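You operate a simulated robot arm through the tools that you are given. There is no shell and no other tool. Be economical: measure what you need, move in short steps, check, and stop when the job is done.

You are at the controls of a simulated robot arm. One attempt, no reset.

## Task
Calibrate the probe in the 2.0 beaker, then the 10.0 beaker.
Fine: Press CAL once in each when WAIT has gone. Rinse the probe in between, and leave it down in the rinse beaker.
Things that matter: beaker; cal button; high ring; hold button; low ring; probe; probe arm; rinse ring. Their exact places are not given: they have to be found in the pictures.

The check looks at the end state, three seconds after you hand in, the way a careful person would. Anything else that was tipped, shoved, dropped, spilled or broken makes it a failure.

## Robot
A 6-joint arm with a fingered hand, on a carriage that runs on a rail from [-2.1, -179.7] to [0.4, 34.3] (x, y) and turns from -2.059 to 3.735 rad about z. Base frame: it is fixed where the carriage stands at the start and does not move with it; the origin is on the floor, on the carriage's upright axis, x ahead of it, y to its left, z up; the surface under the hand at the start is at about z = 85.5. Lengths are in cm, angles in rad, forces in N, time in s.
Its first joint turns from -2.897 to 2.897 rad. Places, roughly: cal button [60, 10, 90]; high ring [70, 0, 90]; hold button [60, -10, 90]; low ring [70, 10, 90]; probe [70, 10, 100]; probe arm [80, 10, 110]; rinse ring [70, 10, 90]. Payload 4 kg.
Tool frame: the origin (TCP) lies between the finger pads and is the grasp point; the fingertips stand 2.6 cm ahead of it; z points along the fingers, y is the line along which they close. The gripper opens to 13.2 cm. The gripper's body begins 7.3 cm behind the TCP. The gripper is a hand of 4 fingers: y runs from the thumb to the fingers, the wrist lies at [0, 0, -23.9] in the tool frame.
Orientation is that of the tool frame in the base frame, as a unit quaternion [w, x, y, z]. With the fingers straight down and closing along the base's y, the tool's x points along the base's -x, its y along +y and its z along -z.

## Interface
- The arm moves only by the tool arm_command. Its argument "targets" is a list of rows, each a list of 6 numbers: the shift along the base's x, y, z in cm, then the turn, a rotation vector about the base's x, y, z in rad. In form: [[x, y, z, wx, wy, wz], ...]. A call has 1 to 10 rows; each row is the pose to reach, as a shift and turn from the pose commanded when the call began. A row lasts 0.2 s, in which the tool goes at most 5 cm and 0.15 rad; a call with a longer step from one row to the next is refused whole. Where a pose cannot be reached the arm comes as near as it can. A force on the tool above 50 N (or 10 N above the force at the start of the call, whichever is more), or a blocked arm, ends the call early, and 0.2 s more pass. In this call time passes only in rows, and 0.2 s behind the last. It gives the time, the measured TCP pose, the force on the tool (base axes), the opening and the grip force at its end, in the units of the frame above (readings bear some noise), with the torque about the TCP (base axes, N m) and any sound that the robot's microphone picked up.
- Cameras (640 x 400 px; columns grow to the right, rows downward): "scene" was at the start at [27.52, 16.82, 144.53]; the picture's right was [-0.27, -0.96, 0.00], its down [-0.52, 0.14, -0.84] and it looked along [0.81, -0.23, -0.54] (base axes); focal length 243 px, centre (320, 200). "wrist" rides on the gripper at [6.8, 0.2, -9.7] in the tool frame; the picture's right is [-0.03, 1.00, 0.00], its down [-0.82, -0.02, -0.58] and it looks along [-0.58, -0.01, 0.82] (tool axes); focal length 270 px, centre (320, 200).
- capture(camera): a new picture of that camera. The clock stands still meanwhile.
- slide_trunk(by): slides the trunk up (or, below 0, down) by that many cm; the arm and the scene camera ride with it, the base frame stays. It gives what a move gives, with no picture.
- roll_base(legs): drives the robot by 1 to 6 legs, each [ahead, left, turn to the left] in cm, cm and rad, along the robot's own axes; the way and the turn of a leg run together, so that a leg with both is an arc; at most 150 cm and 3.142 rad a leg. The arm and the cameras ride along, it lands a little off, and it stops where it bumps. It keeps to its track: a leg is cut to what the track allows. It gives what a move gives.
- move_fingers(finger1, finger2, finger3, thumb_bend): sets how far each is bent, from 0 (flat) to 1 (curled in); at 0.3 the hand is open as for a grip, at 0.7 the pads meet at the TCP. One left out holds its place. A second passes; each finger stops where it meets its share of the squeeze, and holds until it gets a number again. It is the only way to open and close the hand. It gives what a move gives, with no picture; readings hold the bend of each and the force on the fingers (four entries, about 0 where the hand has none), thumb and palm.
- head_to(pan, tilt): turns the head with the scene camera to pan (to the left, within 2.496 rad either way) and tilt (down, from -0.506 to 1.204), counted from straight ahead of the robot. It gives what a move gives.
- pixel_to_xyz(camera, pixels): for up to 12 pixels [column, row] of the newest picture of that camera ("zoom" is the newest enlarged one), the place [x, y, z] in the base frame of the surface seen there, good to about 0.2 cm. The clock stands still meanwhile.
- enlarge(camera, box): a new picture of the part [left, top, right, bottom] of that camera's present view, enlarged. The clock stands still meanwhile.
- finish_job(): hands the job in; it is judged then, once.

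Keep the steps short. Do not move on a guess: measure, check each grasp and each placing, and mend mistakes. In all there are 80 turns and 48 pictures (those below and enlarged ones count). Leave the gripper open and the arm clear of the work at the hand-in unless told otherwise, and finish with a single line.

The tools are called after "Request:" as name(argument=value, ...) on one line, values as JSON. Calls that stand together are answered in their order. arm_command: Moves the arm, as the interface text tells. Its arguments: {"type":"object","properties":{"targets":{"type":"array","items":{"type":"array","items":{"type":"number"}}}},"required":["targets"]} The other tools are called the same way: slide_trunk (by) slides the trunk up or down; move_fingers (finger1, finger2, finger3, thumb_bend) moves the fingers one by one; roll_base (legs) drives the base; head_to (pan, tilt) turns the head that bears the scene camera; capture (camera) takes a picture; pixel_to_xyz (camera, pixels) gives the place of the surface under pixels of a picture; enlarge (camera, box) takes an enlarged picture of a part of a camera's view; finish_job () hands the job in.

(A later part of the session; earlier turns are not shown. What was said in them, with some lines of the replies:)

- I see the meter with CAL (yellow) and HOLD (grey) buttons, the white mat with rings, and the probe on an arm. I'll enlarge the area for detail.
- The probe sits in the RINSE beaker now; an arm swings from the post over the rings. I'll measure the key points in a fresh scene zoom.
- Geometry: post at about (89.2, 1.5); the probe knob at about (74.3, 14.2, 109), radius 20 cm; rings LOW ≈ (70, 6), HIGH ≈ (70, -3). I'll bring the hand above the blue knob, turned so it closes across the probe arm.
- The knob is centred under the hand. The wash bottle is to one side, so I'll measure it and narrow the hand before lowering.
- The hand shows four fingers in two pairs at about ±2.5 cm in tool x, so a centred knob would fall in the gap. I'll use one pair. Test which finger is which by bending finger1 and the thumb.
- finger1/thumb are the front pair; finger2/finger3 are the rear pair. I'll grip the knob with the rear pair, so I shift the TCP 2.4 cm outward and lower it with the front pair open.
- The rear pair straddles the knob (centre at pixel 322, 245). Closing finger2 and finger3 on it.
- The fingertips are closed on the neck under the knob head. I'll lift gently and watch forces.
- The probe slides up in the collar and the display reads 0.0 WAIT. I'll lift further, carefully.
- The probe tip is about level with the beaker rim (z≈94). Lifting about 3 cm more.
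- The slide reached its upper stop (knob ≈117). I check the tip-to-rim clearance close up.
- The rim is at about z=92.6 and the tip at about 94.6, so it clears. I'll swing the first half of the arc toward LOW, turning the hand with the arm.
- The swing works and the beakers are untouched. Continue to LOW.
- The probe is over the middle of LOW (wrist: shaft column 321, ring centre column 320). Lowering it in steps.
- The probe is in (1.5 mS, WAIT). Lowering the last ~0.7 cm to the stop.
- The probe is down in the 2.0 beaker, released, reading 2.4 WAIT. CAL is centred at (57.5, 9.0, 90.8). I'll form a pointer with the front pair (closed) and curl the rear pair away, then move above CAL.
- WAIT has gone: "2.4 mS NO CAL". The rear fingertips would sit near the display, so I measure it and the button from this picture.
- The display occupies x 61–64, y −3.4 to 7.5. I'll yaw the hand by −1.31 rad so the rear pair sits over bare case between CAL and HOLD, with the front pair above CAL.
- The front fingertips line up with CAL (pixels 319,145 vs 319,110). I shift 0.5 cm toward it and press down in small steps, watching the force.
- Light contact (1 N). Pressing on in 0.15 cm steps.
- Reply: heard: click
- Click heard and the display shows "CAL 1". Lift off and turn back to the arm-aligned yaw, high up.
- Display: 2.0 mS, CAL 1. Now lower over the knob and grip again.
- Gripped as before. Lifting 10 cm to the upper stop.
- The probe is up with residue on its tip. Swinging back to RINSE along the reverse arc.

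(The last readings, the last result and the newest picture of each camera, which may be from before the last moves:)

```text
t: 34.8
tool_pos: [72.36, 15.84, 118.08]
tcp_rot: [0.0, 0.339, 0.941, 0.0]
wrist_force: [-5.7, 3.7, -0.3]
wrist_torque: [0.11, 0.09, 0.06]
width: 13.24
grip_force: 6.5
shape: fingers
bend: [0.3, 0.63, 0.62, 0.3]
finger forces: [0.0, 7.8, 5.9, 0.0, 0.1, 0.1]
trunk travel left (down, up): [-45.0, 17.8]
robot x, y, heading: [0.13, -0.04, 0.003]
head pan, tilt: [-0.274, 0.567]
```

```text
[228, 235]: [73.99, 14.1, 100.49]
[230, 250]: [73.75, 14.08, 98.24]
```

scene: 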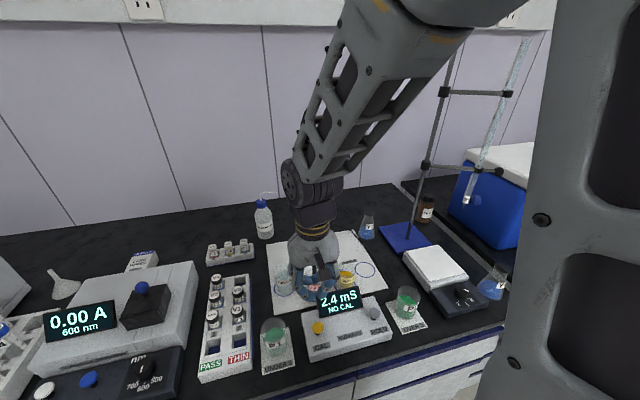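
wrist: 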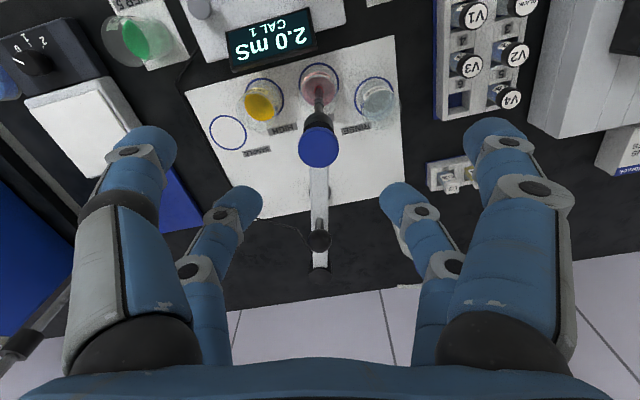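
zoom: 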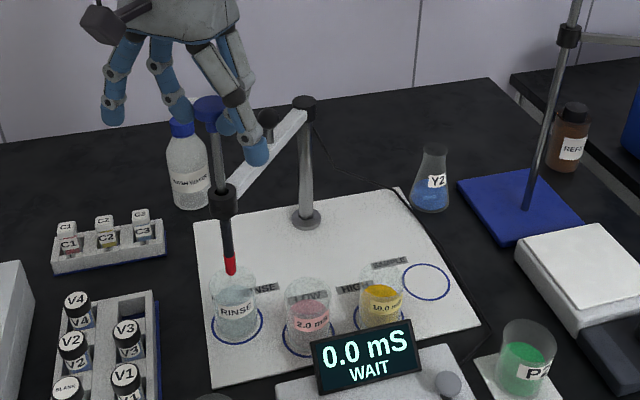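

The probe is back over RINSE at the same place as originally (73.9, 14.1). Dip it fully, hold a few seconds.

Request:
arm_command(targets=[[0, 0, -1, 0, 0, 0], [0, 0, -2, 0, 0, 0], [0, 0, -3, 0, 0, 0], [0, 0, -4, 0, 0, 0], [0, 0, -5, 0, 0, 0], [0, 0, -6, 0, 0, 0], [0, 0, -6.7, 0, 0, 0], [0, 0, -7.3, 0, 0, 0], [0, 0, -7.5, 0, 0, 0]])

Request:
arm_command(targets=[[0, 0, 0, 0, 0, 0], [0, 0, 0, 0, 0, 0], [0, 0, 0, 0, 0, 0], [0, 0, 0, 0, 0, 0], [0, 0, 0, 0, 0, 0], [0, 0, 0, 0, 0, 0], [0, 0, 0, 0, 0, 0], [0, 0, 0, 0, 0, 0], [0, 0, 0, 0, 0, 0], [0, 0, 0, 0, 0, 0]])

Request:
enlarge(camera="scene", box=[240, 150, 400, 320])

```text
t: 36.8
tool_pos: [72.32, 15.99, 110.64]
tcp_rot: [0.0, 0.339, 0.941, -0.001]
wrist_force: [-5.3, 6.1, -0.4]
wrist_torque: [0.13, 0.13, 0.06]
width: 13.21
grip_force: 6.8
shape: fingers
bend: [0.3, 0.63, 0.63, 0.3]
finger forces: [0.1, 8.0, 6.2, 0.0, 0.1, 0.1]
trunk travel left (down, up): [-45.0, 17.8]
robot x, y, heading: [-0.3, -0.06, 0.003]
head pan, tilt: [-0.274, 0.567]
```

```text
t: 39.0
tool_pos: [72.38, 15.89, 110.61]
tcp_rot: [0.0, 0.339, 0.941, 0.0]
wrist_force: [-4.9, 4.7, -1.6]
wrist_torque: [0.15, 0.13, 0.03]
width: 13.25
grip_force: 7.0
shape: fingers
bend: [0.3, 0.63, 0.63, 0.3]
finger forces: [0.0, 7.4, 6.2, 0.0, 0.0, 0.0]
trunk travel left (down, up): [-45.0, 17.8]
robot x, y, heading: [-0.14, 0.03, -0.003]
head pan, tilt: [-0.274, 0.567]
```

```text
2.35 times, centred on (320, 235) of scene
```

zoom: 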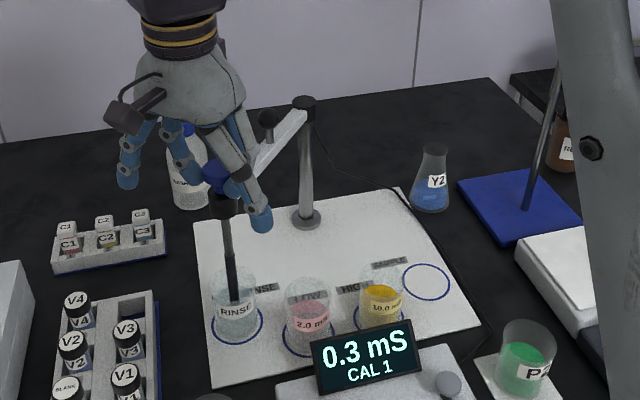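

It reads 0.3 mS steady, CAL 1: rinsed. Lift to the stop.

Request:
arm_command(targets=[[0, 0, 1, 0, 0, 0], [0, 0, 2, 0, 0, 0], [0, 0, 3, 0, 0, 0], [0, 0, 4, 0, 0, 0], [0, 0, 5, 0, 0, 0], [0, 0, 6, 0, 0, 0], [0, 0, 7, 0, 0, 0], [0, 0, 7.7, 0, 0, 0]])

Request:
enlarge(camera="scene", box=[240, 150, 400, 320])

```text
t: 40.8
tool_pos: [72.37, 15.96, 118.24]
tcp_rot: [0.001, 0.338, 0.941, -0.001]
wrist_force: [-5.1, 5.3, -3.1]
wrist_torque: [0.15, 0.19, 0.07]
width: 13.25
grip_force: 6.3
shape: fingers
bend: [0.3, 0.63, 0.63, 0.3]
finger forces: [0.0, 7.1, 6.2, 0.1, 0.0, 0.0]
trunk travel left (down, up): [-45.0, 17.8]
robot x, y, heading: [0.13, 0.19, 0.001]
head pan, tilt: [-0.274, 0.567]
```

```text
2.35 times, centred on (320, 235) of scene
```

zoom: 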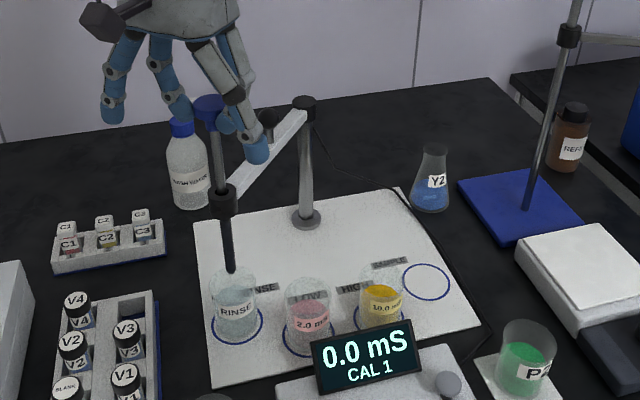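

Tip clean, CAL 1. Swing to LOW position and on to HIGH.

Request:
arm_command(targets=[[-0.64, -0.79, 0, 0, 0, 0.0466], [-1.24, -1.615, 0, 0, 0, 0.0932], [-1.8, -2.465, 0, 0, 0, 0.1398], [-2.32, -3.34, 0, 0, 0, 0.1864], [-2.805, -4.24, 0, 0, 0, 0.233], [-3.243, -5.157, 0, 0, 0, 0.2796], [-3.637, -6.095, 0, 0, 0, 0.3262], [-3.989, -7.051, 0, 0, 0, 0.3728], [-4.295, -8.022, 0, 0, 0, 0.4194], [-4.554, -9.007, 0, 0, 0, 0.466]])

Request:
arm_command(targets=[[-0.21, -1.0, 0, 0, 0, 0.0466], [-0.38, -2.0, 0, 0, 0, 0.0932], [-0.5, -3.01, 0, 0, 0, 0.1398], [-0.58, -4.03, 0, 0, 0, 0.1864], [-0.6, -5.05, 0, 0, 0, 0.233], [-0.58, -6.06, 0, 0, 0, 0.2796], [-0.51, -7.08, 0, 0, 0, 0.3262], [-0.395, -8.09, 0, 0, 0, 0.3728], [-0.23, -9.1, 0, 0, 0, 0.4194], [-0.02, -10.09, 0, 0, 0, 0.466]])

Request:
enlarge(camera="scene", box=[240, 150, 400, 320])

Request:
capture(camera="wrist")

```text
t: 43.0
tool_pos: [67.81, 6.76, 118.3]
tcp_rot: [0.0, 0.113, 0.994, -0.001]
wrist_force: [-8.9, 0.9, -0.5]
wrist_torque: [0.03, 0.2, -0.03]
width: 13.25
grip_force: 7.7
shape: fingers
bend: [0.3, 0.63, 0.63, 0.3]
finger forces: [0.0, 6.9, 8.6, 0.0, 0.0, 0.0]
trunk travel left (down, up): [-45.0, 17.8]
robot x, y, heading: [0.31, 0.09, -0.001]
head pan, tilt: [-0.274, 0.567]
```

```text
t: 45.2
tool_pos: [67.73, -3.34, 118.33]
tcp_rot: [0.0, -0.121, 0.993, 0.0]
wrist_force: [-18.0, -4.0, -0.5]
wrist_torque: [-0.06, 0.43, 0.04]
width: 13.25
grip_force: 9.5
shape: fingers
bend: [0.3, 0.63, 0.63, 0.3]
finger forces: [0.0, 10.0, 8.8, 0.1, 0.0, 0.1]
trunk travel left (down, up): [-45.0, 17.8]
robot x, y, heading: [-0.02, -0.38, -0.001]
head pan, tilt: [-0.274, 0.567]
```

```text
2.35 times, centred on (320, 235) of scene
```

zoom: 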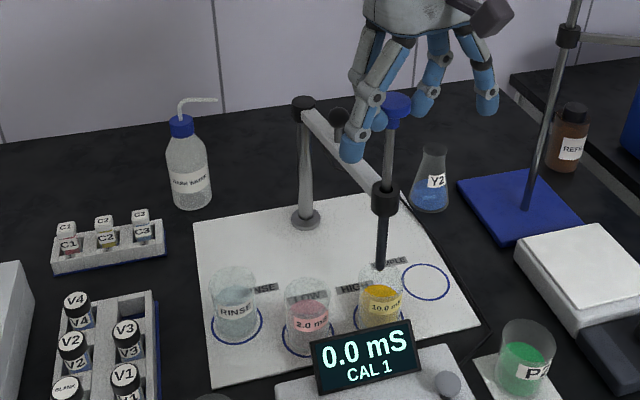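

```text
12 pictures are left
```

wrist: 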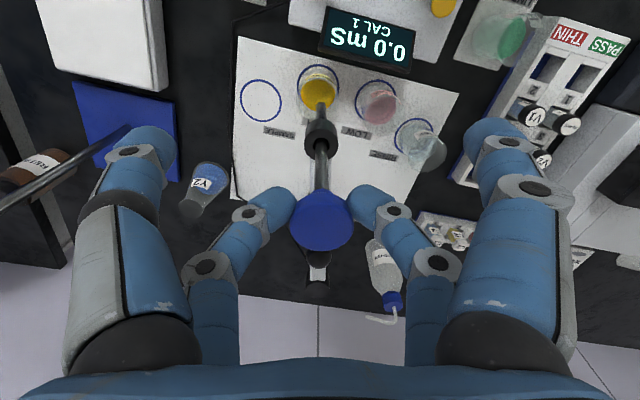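

Aligned with HIGH (probe column 320, ring 318). There is an 18 N radial strain, so I ease the hand slightly outward first.

Request:
arm_command(targets=[[-0.2, -0.03, 0, 0, 0, 0], [-0.35, -0.05, 0, 0, 0, 0]])

```text
t: 45.8
tool_pos: [67.52, -3.24, 118.34]
tcp_rot: [0.002, -0.12, 0.993, -0.001]
wrist_force: [-4.2, -1.9, -1.3]
wrist_torque: [-0.04, 0.08, 0.01]
width: 13.25
grip_force: 6.2
shape: fingers
bend: [0.3, 0.63, 0.63, 0.3]
finger forces: [0.1, 5.7, 6.3, 0.0, 0.0, 0.0]
trunk travel left (down, up): [-45.0, 17.8]
robot x, y, heading: [0.3, 0.01, 0.004]
head pan, tilt: [-0.274, 0.567]
```

Strain is down to 4 N. Lowering into HIGH to z≈110.5 (same as before), then releasing and rising.

Request:
arm_command(targets=[[0, 0, -1, 0, 0, 0], [0, 0, -2, 0, 0, 0], [0, 0, -3, 0, 0, 0], [0, 0, -4, 0, 0, 0], [0, 0, -5, 0, 0, 0], [0, 0, -6, 0, 0, 0], [0, 0, -6.8, 0, 0, 0], [0, 0, -7.4, 0, 0, 0], [0, 0, -7.8, 0, 0, 0]])

Request:
enlarge(camera="scene", box=[240, 180, 400, 350])

```text
t: 47.8
tool_pos: [67.5, -3.25, 110.47]
tcp_rot: [0.0, -0.121, 0.993, 0.0]
wrist_force: [-3.0, -0.8, -0.2]
wrist_torque: [-0.01, 0.06, -0.04]
width: 13.24
grip_force: 5.9
shape: fingers
bend: [0.3, 0.63, 0.63, 0.3]
finger forces: [0.1, 5.7, 6.0, 0.1, 0.0, 0.0]
trunk travel left (down, up): [-45.0, 17.8]
robot x, y, heading: [0.21, -0.25, 0.002]
head pan, tilt: [-0.274, 0.567]
```

```text
2.35 times, centred on (320, 265) of scene
```

zoom: 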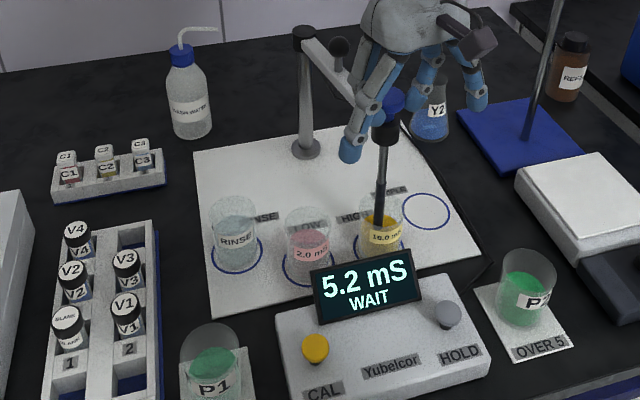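

It reads 5.2 WAIT and is rising. Release, rise, and go back over CAL with the pointer shape.

Request:
move_fingers(finger2=0.4, finger3=0.4)

Request:
arm_command(targets=[[0, 0, 3, 0, 0, 0], [0, 0, 7, 0, 0, 0], [0, 0, 11, 0, 0, 0], [-2, 0, 11, 0, 0, -0.14], [-4, 2, 11, 0, 0, -0.28], [-6, 4, 11, 0, 0, -0.42], [-8, 6, 11, 0, 0, -0.56], [-9.4, 8, 11, 0, 0, -0.7], [-9.4, 10.4, 11, 0, 0, -0.84]])

Request:
move_fingers(finger1=0.7, finger2=0.75, finger3=0.75, thumb_bend=0.7)

Request:
capture(camera="scene")

```text
t: 48.8
tool_pos: [67.56, -3.3, 110.55]
tcp_rot: [0.001, -0.12, 0.993, 0.0]
wrist_force: [0.4, 0.3, -0.2]
wrist_torque: [0.01, -0.02, 0.02]
width: 13.27
grip_force: 0.0
shape: fingers
bend: [0.3, 0.4, 0.4, 0.3]
finger forces: [0.1, 0.0, 0.0, 0.0, 0.0, 0.1]
trunk travel left (down, up): [-45.0, 17.8]
robot x, y, heading: [-0.12, 0.04, -0.0]
head pan, tilt: [-0.274, 0.567]
```

```text
t: 50.8
tool_pos: [58.01, 7.22, 121.57]
tcp_rot: [0.001, 0.296, 0.955, 0.0]
wrist_force: [0.3, -0.4, 0.1]
wrist_torque: [0.02, 0.05, 0.0]
width: 13.25
grip_force: 0.0
shape: fingers
bend: [0.3, 0.4, 0.4, 0.3]
finger forces: [0.0, 0.1, 0.0, 0.0, 0.1, 0.1]
trunk travel left (down, up): [-45.0, 17.8]
robot x, y, heading: [-0.03, 0.09, 0.005]
head pan, tilt: [-0.274, 0.567]
```

```text
t: 51.8
tool_pos: [58.07, 7.24, 121.51]
tcp_rot: [0.0, 0.295, 0.956, 0.0]
wrist_force: [-0.1, 0.5, 0.0]
wrist_torque: [0.04, 0.0, -0.03]
width: 0.14
grip_force: 0.2
shape: fingers
bend: [0.7, 0.73, 0.73, 0.7]
finger forces: [0.0, 0.0, 0.0, 0.0, 0.1, 0.0]
trunk travel left (down, up): [-45.0, 17.8]
robot x, y, heading: [-0.25, -0.34, -0.001]
head pan, tilt: [-0.274, 0.567]
```

```text
10 pictures are left
```

scene: 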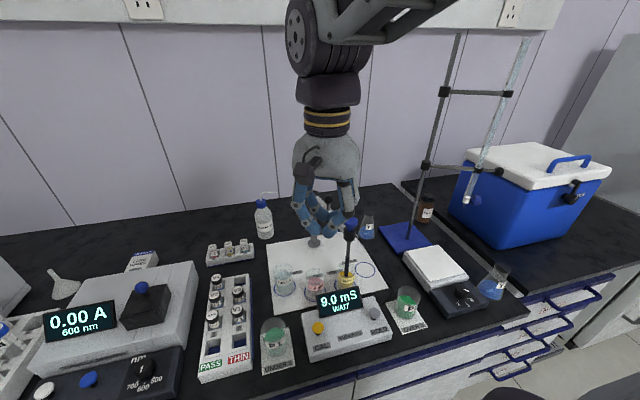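

9.0 mS and WAIT still on. Finish the yaw and descend to just above CAL, then look.

Request:
arm_command(targets=[[0, 0, -4, 0, 0, -0.14], [0, 0, -8, 0, 0, -0.28], [0, 0, -12, 0, 0, -0.42], [0, 0, -16, 0, 0, -0.56], [0, 0, -20, 0, 0, -0.705], [0, 0, -24, 0, 0, -0.705], [0, 0, -26, 0, 0, -0.705]])

Request:
capture(camera="wrist")

```text
t: 53.4
tool_pos: [57.95, 7.14, 95.41]
tcp_rot: [-0.001, 0.608, 0.794, 0.0]
wrist_force: [0.6, -0.4, 0.1]
wrist_torque: [-0.01, -0.03, 0.02]
width: 0.16
grip_force: 0.0
shape: fingers
bend: [0.7, 0.73, 0.73, 0.7]
finger forces: [0.0, 0.0, 0.0, 0.1, 0.0, 0.0]
trunk travel left (down, up): [-45.0, 17.8]
robot x, y, heading: [-0.27, 0.16, -0.001]
head pan, tilt: [-0.274, 0.567]
```

```text
9 pictures are left
```

wrist: 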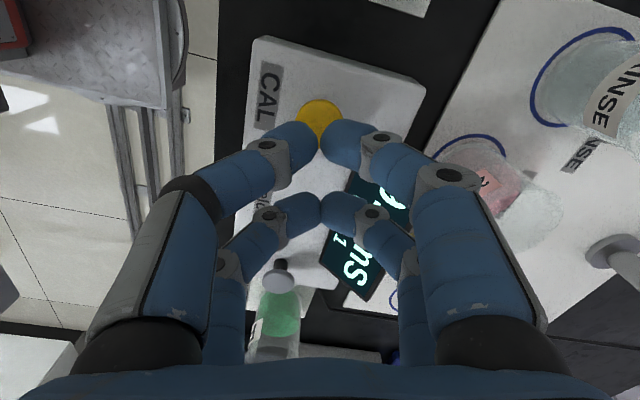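

The second line seems to end in "1" (CAL 1). I wait 2 s and confirm.

Request:
arm_command(targets=[[0, 0, 0, 0, 0, 0], [0, 0, 0, 0, 0, 0], [0, 0, 0, 0, 0, 0], [0, 0, 0, 0, 0, 0], [0, 0, 0, 0, 0, 0], [0, 0, 0, 0, 0, 0], [0, 0, 0, 0, 0, 0], [0, 0, 0, 0, 0, 0], [0, 0, 0, 0, 0, 0]])

Request:
enlarge(camera="scene", box=[280, 250, 400, 340])

```text
t: 55.4
tool_pos: [57.98, 7.16, 95.47]
tcp_rot: [0.0, 0.607, 0.795, 0.0]
wrist_force: [-0.1, 0.5, 0.9]
wrist_torque: [-0.01, 0.0, 0.02]
width: 0.14
grip_force: 0.0
shape: fingers
bend: [0.7, 0.73, 0.73, 0.7]
finger forces: [0.0, 0.1, 0.1, 0.0, 0.1, 0.0]
trunk travel left (down, up): [-45.0, 17.8]
robot x, y, heading: [0.44, -0.09, -0.005]
head pan, tilt: [-0.274, 0.567]
```

```text
4.44 times, centred on (340, 295) of scene
```

zoom: 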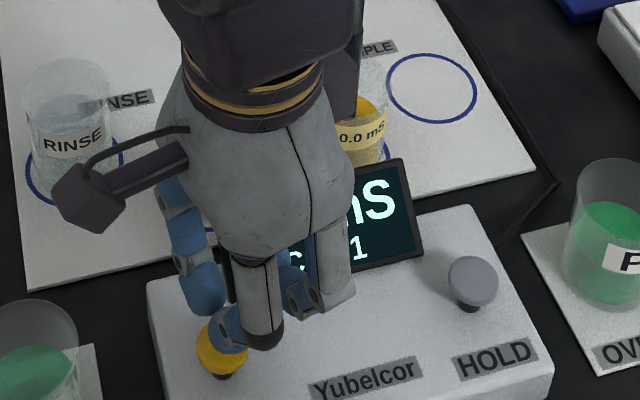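

"C… 1" – WAIT gone. Press to the height where it clicked before (z≈92.5).

Request:
arm_command(targets=[[0.1, 0, -1.2, 0, 0, 0], [0.1, 0, -1.9, 0, 0, 0], [0.1, 0, -2.2, 0, 0, 0], [0.1, 0, -2.5, 0, 0, 0], [0.1, 0, -2.7, 0, 0, 0], [0.1, 0, -2.85, 0, 0, 0], [0.1, 0, -2.95, 0, 0, 0]])

```text
t: 57.0
tool_pos: [58.3, 7.14, 92.62]
tcp_rot: [0.0, 0.607, 0.795, 0.0]
wrist_force: [-0.3, 0.5, 2.8]
wrist_torque: [0.06, 0.04, 0.01]
width: 0.08
grip_force: 1.4
shape: fingers
bend: [0.7, 0.73, 0.73, 0.7]
finger forces: [1.5, 0.1, 0.1, 0.0, 1.7, 0.0]
trunk travel left (down, up): [-45.0, 17.8]
robot x, y, heading: [0.33, 0.11, 0.0]
head pan, tilt: [-0.274, 0.567]
heard: click
```

Click heard. Lift straight off and turn back to yaw +0.242, high, toward the probe.

Request:
arm_command(targets=[[0, 0, 2, 0, 0, 0], [0, 0, 6, 0, 0, 0.14], [0, 0, 10.5, 0, 0, 0.28], [0, 0, 15, 0, 0, 0.42], [0, 0, 19.5, 0, 0, 0.56], [0, 0, 24, 0, 0, 0.7], [0, 0, 28, 0, 0, 0.84], [0, -2.4, 28, 0, 0, 0.98]])

Request:
enlarge(camera="scene", box=[240, 180, 400, 350])

Request:
pixel_to_xyz(camera="zoom", pixels=[[389, 96], [389, 108], [385, 170]])

```text
t: 58.8
tool_pos: [58.16, 4.82, 120.59]
tcp_rot: [0.0, 0.16, 0.987, 0.0]
wrist_force: [0.7, 0.3, 0.3]
wrist_torque: [-0.03, -0.02, -0.02]
width: 0.06
grip_force: 0.2
shape: fingers
bend: [0.7, 0.73, 0.73, 0.7]
finger forces: [0.0, 0.1, 0.0, 0.0, 0.0, 0.1]
trunk travel left (down, up): [-45.0, 17.8]
robot x, y, heading: [-0.02, 0.04, -0.001]
head pan, tilt: [-0.274, 0.567]
```

```text
2.35 times, centred on (320, 265) of scene
```

zoom: 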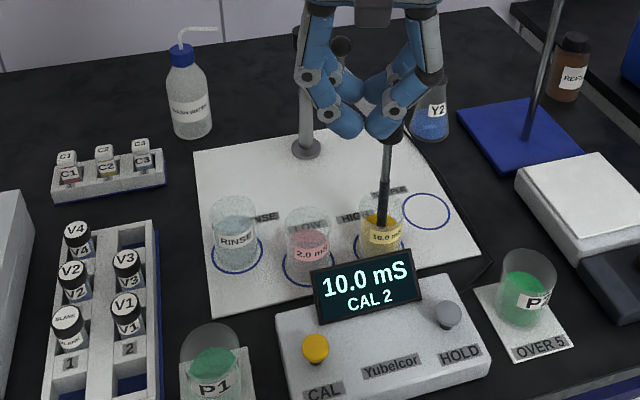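

```text
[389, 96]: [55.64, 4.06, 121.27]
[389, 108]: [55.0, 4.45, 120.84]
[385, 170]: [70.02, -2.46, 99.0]
```

10.0 mS, CAL 2. Move above the knob at HIGH and set the fingers for gripping.

Request:
arm_command(targets=[[2, -2, 0, 0, 0, 0.14], [4.5, -4, 0, 0, 0, 0.28], [7, -6, 0, 0, 0, 0.42], [9.35, -8.05, 0, 0, 0, 0.563]])

Request:
move_fingers(finger1=0.3, finger2=0.5, finger3=0.5, thumb_bend=0.3)

Request:
capture(camera="wrist")

```text
t: 59.8
tool_pos: [67.53, -3.26, 120.61]
tcp_rot: [0.0, -0.12, 0.993, 0.0]
wrist_force: [-0.2, 0.6, 0.4]
wrist_torque: [-0.04, -0.03, 0.02]
width: 0.06
grip_force: 0.0
shape: fingers
bend: [0.7, 0.73, 0.73, 0.7]
finger forces: [0.0, 0.0, 0.0, 0.0, 0.0, 0.1]
trunk travel left (down, up): [-45.0, 17.8]
robot x, y, heading: [0.13, 0.21, 0.004]
head pan, tilt: [-0.274, 0.567]
```

```text
t: 60.8
tool_pos: [67.5, -3.11, 120.48]
tcp_rot: [0.0, -0.119, 0.993, 0.0]
wrist_force: [-0.5, -0.7, -0.6]
wrist_torque: [-0.02, 0.02, -0.02]
width: 13.26
grip_force: 0.1
shape: fingers
bend: [0.3, 0.5, 0.5, 0.3]
finger forces: [0.1, 0.0, 0.1, 0.1, 0.0, 0.0]
trunk travel left (down, up): [-45.0, 17.8]
robot x, y, heading: [0.0, 0.31, -0.0]
head pan, tilt: [-0.274, 0.567]
```

```text
6 pictures are left
```

wrist: 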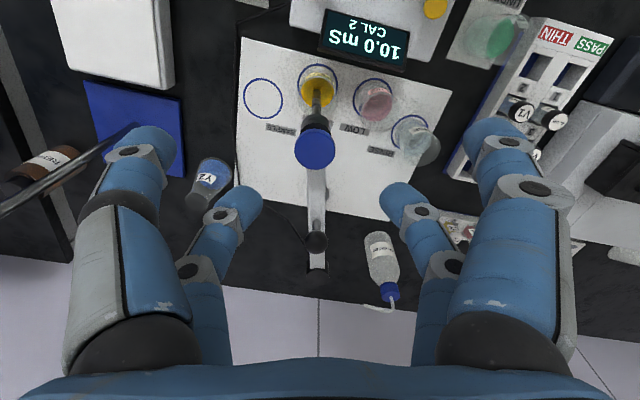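

The knob is centred (column 315). Lower and grip.

Request:
arm_command(targets=[[0, -0.1, -4, 0, 0, 0], [0, -0.1, -8, 0, 0, 0], [0, -0.1, -10.5, 0, 0, 0], [0, -0.1, -12.1, 0, 0, 0]])

Request:
move_fingers(finger2=0.7, finger3=0.7)

```text
t: 61.8
tool_pos: [67.59, -3.42, 108.56]
tcp_rot: [0.001, -0.119, 0.993, -0.001]
wrist_force: [0.2, -0.6, 0.2]
wrist_torque: [-0.01, 0.04, -0.01]
width: 13.23
grip_force: 0.0
shape: fingers
bend: [0.3, 0.5, 0.5, 0.3]
finger forces: [0.0, 0.0, 0.0, 0.0, 0.0, 0.0]
trunk travel left (down, up): [-45.0, 17.8]
robot x, y, heading: [-0.0, -0.03, 0.001]
head pan, tilt: [-0.274, 0.567]
```

```text
t: 62.8
tool_pos: [67.45, -3.41, 108.5]
tcp_rot: [0.0, -0.119, 0.993, 0.0]
wrist_force: [-0.9, -0.9, -0.3]
wrist_torque: [-0.04, 0.07, -0.02]
width: 13.27
grip_force: 0.0
shape: fingers
bend: [0.3, 0.69, 0.68, 0.3]
finger forces: [0.0, 0.4, 1.3, 0.1, 0.1, 0.0]
trunk travel left (down, up): [-45.0, 17.8]
robot x, y, heading: [0.12, 0.04, -0.0]
head pan, tilt: [-0.274, 0.567]
```

Gripped like before. Lift to the stop.

Request:
arm_command(targets=[[0, 0, 1, 0, 0, 0], [0, 0, 2, 0, 0, 0], [0, 0, 3.2, 0, 0, 0], [0, 0, 4.4, 0, 0, 0], [0, 0, 5.6, 0, 0, 0], [0, 0, 6.8, 0, 0, 0], [0, 0, 8, 0, 0, 0], [0, 0, 8.8, 0, 0, 0], [0, 0, 9.5, 0, 0, 0], [0, 0, 9.9, 0, 0, 0]])

Request:
enlarge(camera="scene", box=[240, 150, 400, 320])

```text
t: 65.0
tool_pos: [67.45, -3.45, 118.46]
tcp_rot: [0.001, -0.119, 0.993, 0.0]
wrist_force: [-9.2, -2.6, -8.9]
wrist_torque: [-0.07, 0.39, -0.06]
width: 13.3
grip_force: 6.7
shape: fingers
bend: [0.3, 0.63, 0.61, 0.3]
finger forces: [0.0, 5.9, 7.6, 0.0, 0.1, 0.1]
trunk travel left (down, up): [-45.0, 17.8]
robot x, y, heading: [-0.12, 0.16, -0.002]
head pan, tilt: [-0.274, 0.567]
```

```text
2.35 times, centred on (320, 235) of scene
```

zoom: 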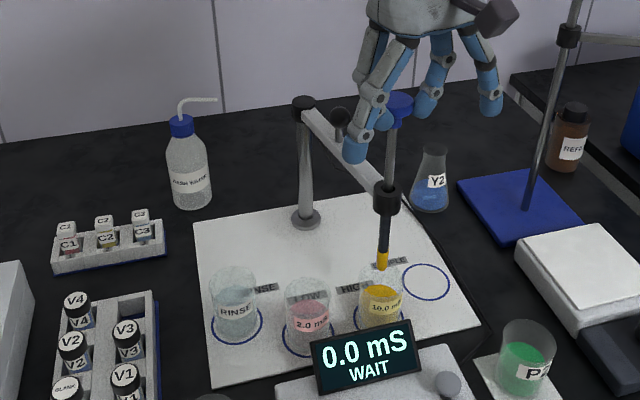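

The tip is above the rim with yellow residue. Swing back over to LOW's position, then on to RINSE.

Request:
arm_command(targets=[[-0.185, 1.01, -0.2, 0, 0, -0.0466], [-0.32, 2.03, -0.2, 0, 0, -0.0932], [-0.41, 3.06, -0.2, 0, 0, -0.1398], [-0.46, 4.09, -0.2, 0, 0, -0.1864], [-0.455, 5.12, -0.2, 0, 0, -0.233], [-0.4, 6.155, -0.2, 0, 0, -0.2796], [-0.305, 7.185, -0.2, 0, 0, -0.3262], [-0.16, 8.21, -0.2, 0, 0, -0.3728], [0.03, 9.23, -0.2, 0, 0, -0.4194], [0.27, 10.24, -0.2, 0, 0, -0.466]])

Request:
arm_command(targets=[[0.26, 0.985, 0, 0, 0, -0.0466], [0.565, 1.956, 0, 0, 0, -0.0932], [0.917, 2.912, 0, 0, 0, -0.1398], [1.311, 3.85, 0, 0, 0, -0.1864], [1.749, 4.77, 0, 0, 0, -0.233], [2.23, 5.668, 0, 0, 0, -0.2796], [2.752, 6.542, 0, 0, 0, -0.3262], [3.314, 7.392, 0, 0, 0, -0.3728], [3.915, 8.214, 0, 0, 0, -0.4194], [4.554, 9.007, 0, 0, 0, -0.466]])

Request:
enlarge(camera="scene", box=[240, 150, 400, 320])

Request:
pixel_to_xyz(camera="zoom", pixels=[[228, 235], [230, 250]])

```text
t: 67.2
tool_pos: [67.72, 6.88, 118.24]
tcp_rot: [0.0, 0.113, 0.994, 0.0]
wrist_force: [-17.9, 5.0, -0.6]
wrist_torque: [0.12, 0.39, 0.04]
width: 13.23
grip_force: 10.1
shape: fingers
bend: [0.3, 0.63, 0.62, 0.3]
finger forces: [0.0, 10.8, 9.7, 0.0, 0.1, 0.1]
trunk travel left (down, up): [-45.0, 17.8]
robot x, y, heading: [-0.19, 0.09, -0.004]
head pan, tilt: [-0.274, 0.567]
```

```text
t: 69.4
tool_pos: [72.19, 15.92, 118.15]
tcp_rot: [0.001, 0.34, 0.94, 0.0]
wrist_force: [-12.0, 11.6, 0.4]
wrist_torque: [0.24, 0.2, 0.09]
width: 13.23
grip_force: 9.1
shape: fingers
bend: [0.3, 0.64, 0.63, 0.3]
finger forces: [0.0, 11.5, 7.3, 0.0, 0.0, 0.0]
trunk travel left (down, up): [-45.0, 17.8]
robot x, y, heading: [-0.09, -0.14, 0.001]
head pan, tilt: [-0.274, 0.567]
```

```text
2.35 times, centred on (320, 235) of scene
```

zoom: 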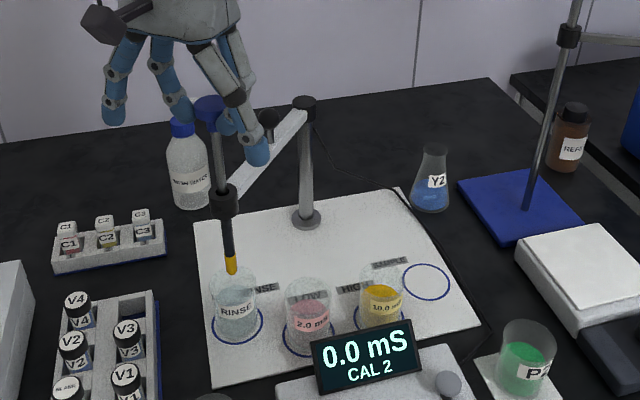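

```text
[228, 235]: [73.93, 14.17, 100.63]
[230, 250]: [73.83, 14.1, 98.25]
```

Over RINSE, same place as originally. Ease the radial strain and lower it fully.

Request:
arm_command(targets=[[-0.2, 0.17, -0.8, 0, 0, 0], [-0.2, 0.17, -2, 0, 0, 0], [-0.2, 0.17, -3, 0, 0, 0], [-0.2, 0.17, -4, 0, 0, 0], [-0.2, 0.17, -5, 0, 0, 0], [-0.2, 0.17, -6, 0, 0, 0], [-0.2, 0.17, -6.7, 0, 0, 0], [-0.2, 0.17, -7.3, 0, 0, 0], [-0.2, 0.17, -7.7, 0, 0, 0]])

Request:
move_fingers(finger2=0.4, finger3=0.4)

Request:
arm_command(targets=[[0, 0, 3, 0, 0, 0], [0, 0, 7, 0, 0, 0], [0, 0, 11.5, 0, 0, 0], [-2, 1, 16, 0, 0, 0], [-4, 2, 20, 0, 0, 0]])

Request:
move_fingers(finger1=0.3, finger2=0.3, finger3=0.3, thumb_bend=0.3)

Request:
capture(camera="scene")

Request:
pixel_to_xyz(camera="scene", pixels=[[277, 223], [281, 265]])

```text
t: 71.4
tool_pos: [72.17, 15.86, 110.51]
tcp_rot: [0.001, 0.34, 0.941, 0.0]
wrist_force: [-0.6, 2.0, -0.1]
wrist_torque: [0.07, 0.04, 0.01]
width: 13.27
grip_force: 4.3
shape: fingers
bend: [0.3, 0.64, 0.63, 0.3]
finger forces: [0.0, 5.4, 4.0, 0.1, 0.0, 0.1]
trunk travel left (down, up): [-45.0, 17.8]
robot x, y, heading: [-0.02, 0.07, 0.001]
head pan, tilt: [-0.274, 0.567]
```

```text
t: 72.4
tool_pos: [72.02, 15.88, 110.41]
tcp_rot: [0.0, 0.34, 0.94, 0.0]
wrist_force: [0.2, 0.0, 0.2]
wrist_torque: [0.01, 0.0, -0.01]
width: 13.26
grip_force: 0.0
shape: fingers
bend: [0.3, 0.4, 0.4, 0.3]
finger forces: [0.0, 0.0, 0.0, 0.1, 0.0, 0.0]
trunk travel left (down, up): [-45.0, 17.8]
robot x, y, heading: [0.02, 0.11, 0.002]
head pan, tilt: [-0.274, 0.567]
```

```text
refused: row 4 steps farther than a row can; nothing moved
```

```text
t: 73.4
tool_pos: [72.2, 16.02, 110.51]
tcp_rot: [0.0, 0.339, 0.941, 0.001]
wrist_force: [0.0, -0.2, -0.3]
wrist_torque: [0.01, 0.0, 0.0]
width: 13.21
grip_force: 0.0
shape: fingers
bend: [0.3, 0.3, 0.3, 0.3]
finger forces: [0.0, 0.0, 0.0, 0.1, 0.0, 0.0]
trunk travel left (down, up): [-45.0, 17.8]
robot x, y, heading: [0.06, 0.22, 0.002]
head pan, tilt: [-0.274, 0.567]
```

```text
3 pictures are left
```

scene: 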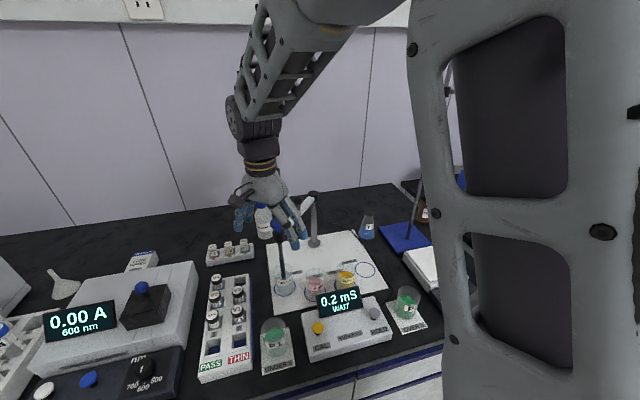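

```text
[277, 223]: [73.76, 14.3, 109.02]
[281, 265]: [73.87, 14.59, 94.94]
```

The probe is released, fully down in RINSE. One move was refused for a too-long step; redo the retreat with shorter steps.

Request:
arm_command(targets=[[0, 0, 3, 0, 0, 0], [0, 0, 7, 0, 0, 0], [0, 0, 11, 0, 0, 0], [-1, 0.5, 15, 0, 0, 0], [-2, 1, 19, 0, 0, 0], [-3, 1.5, 22, 0, 0, 0]])

Request:
enlarge(camera="scene", box=[200, 160, 440, 380])

```text
t: 74.8
tool_pos: [69.13, 17.43, 132.47]
tcp_rot: [0.0, 0.339, 0.941, 0.0]
wrist_force: [-0.6, -0.1, 0.4]
wrist_torque: [-0.02, 0.0, -0.01]
width: 13.25
grip_force: 0.1
shape: fingers
bend: [0.3, 0.3, 0.3, 0.3]
finger forces: [0.0, 0.0, 0.1, 0.0, 0.1, 0.0]
trunk travel left (down, up): [-45.0, 17.8]
robot x, y, heading: [0.07, 0.12, -0.0]
head pan, tilt: [-0.274, 0.567]
```

```text
1.82 times, centred on (320, 270) of scene
```

zoom: 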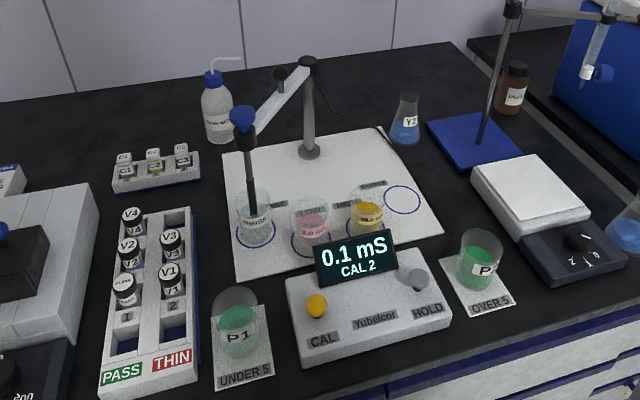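

CAL 2 shown, probe down in the rinse beaker, everything in place, hand open and clear. Handing in.

Request:
finish_job()

```text
The job is handed in.
```

The probe was calibrated in the 2.0 beaker and then the 10.0 beaker, with one CAL press in each after WAIT had gone. It was rinsed in between, the display shows CAL 2, and the probe is down in the rinse beaker.
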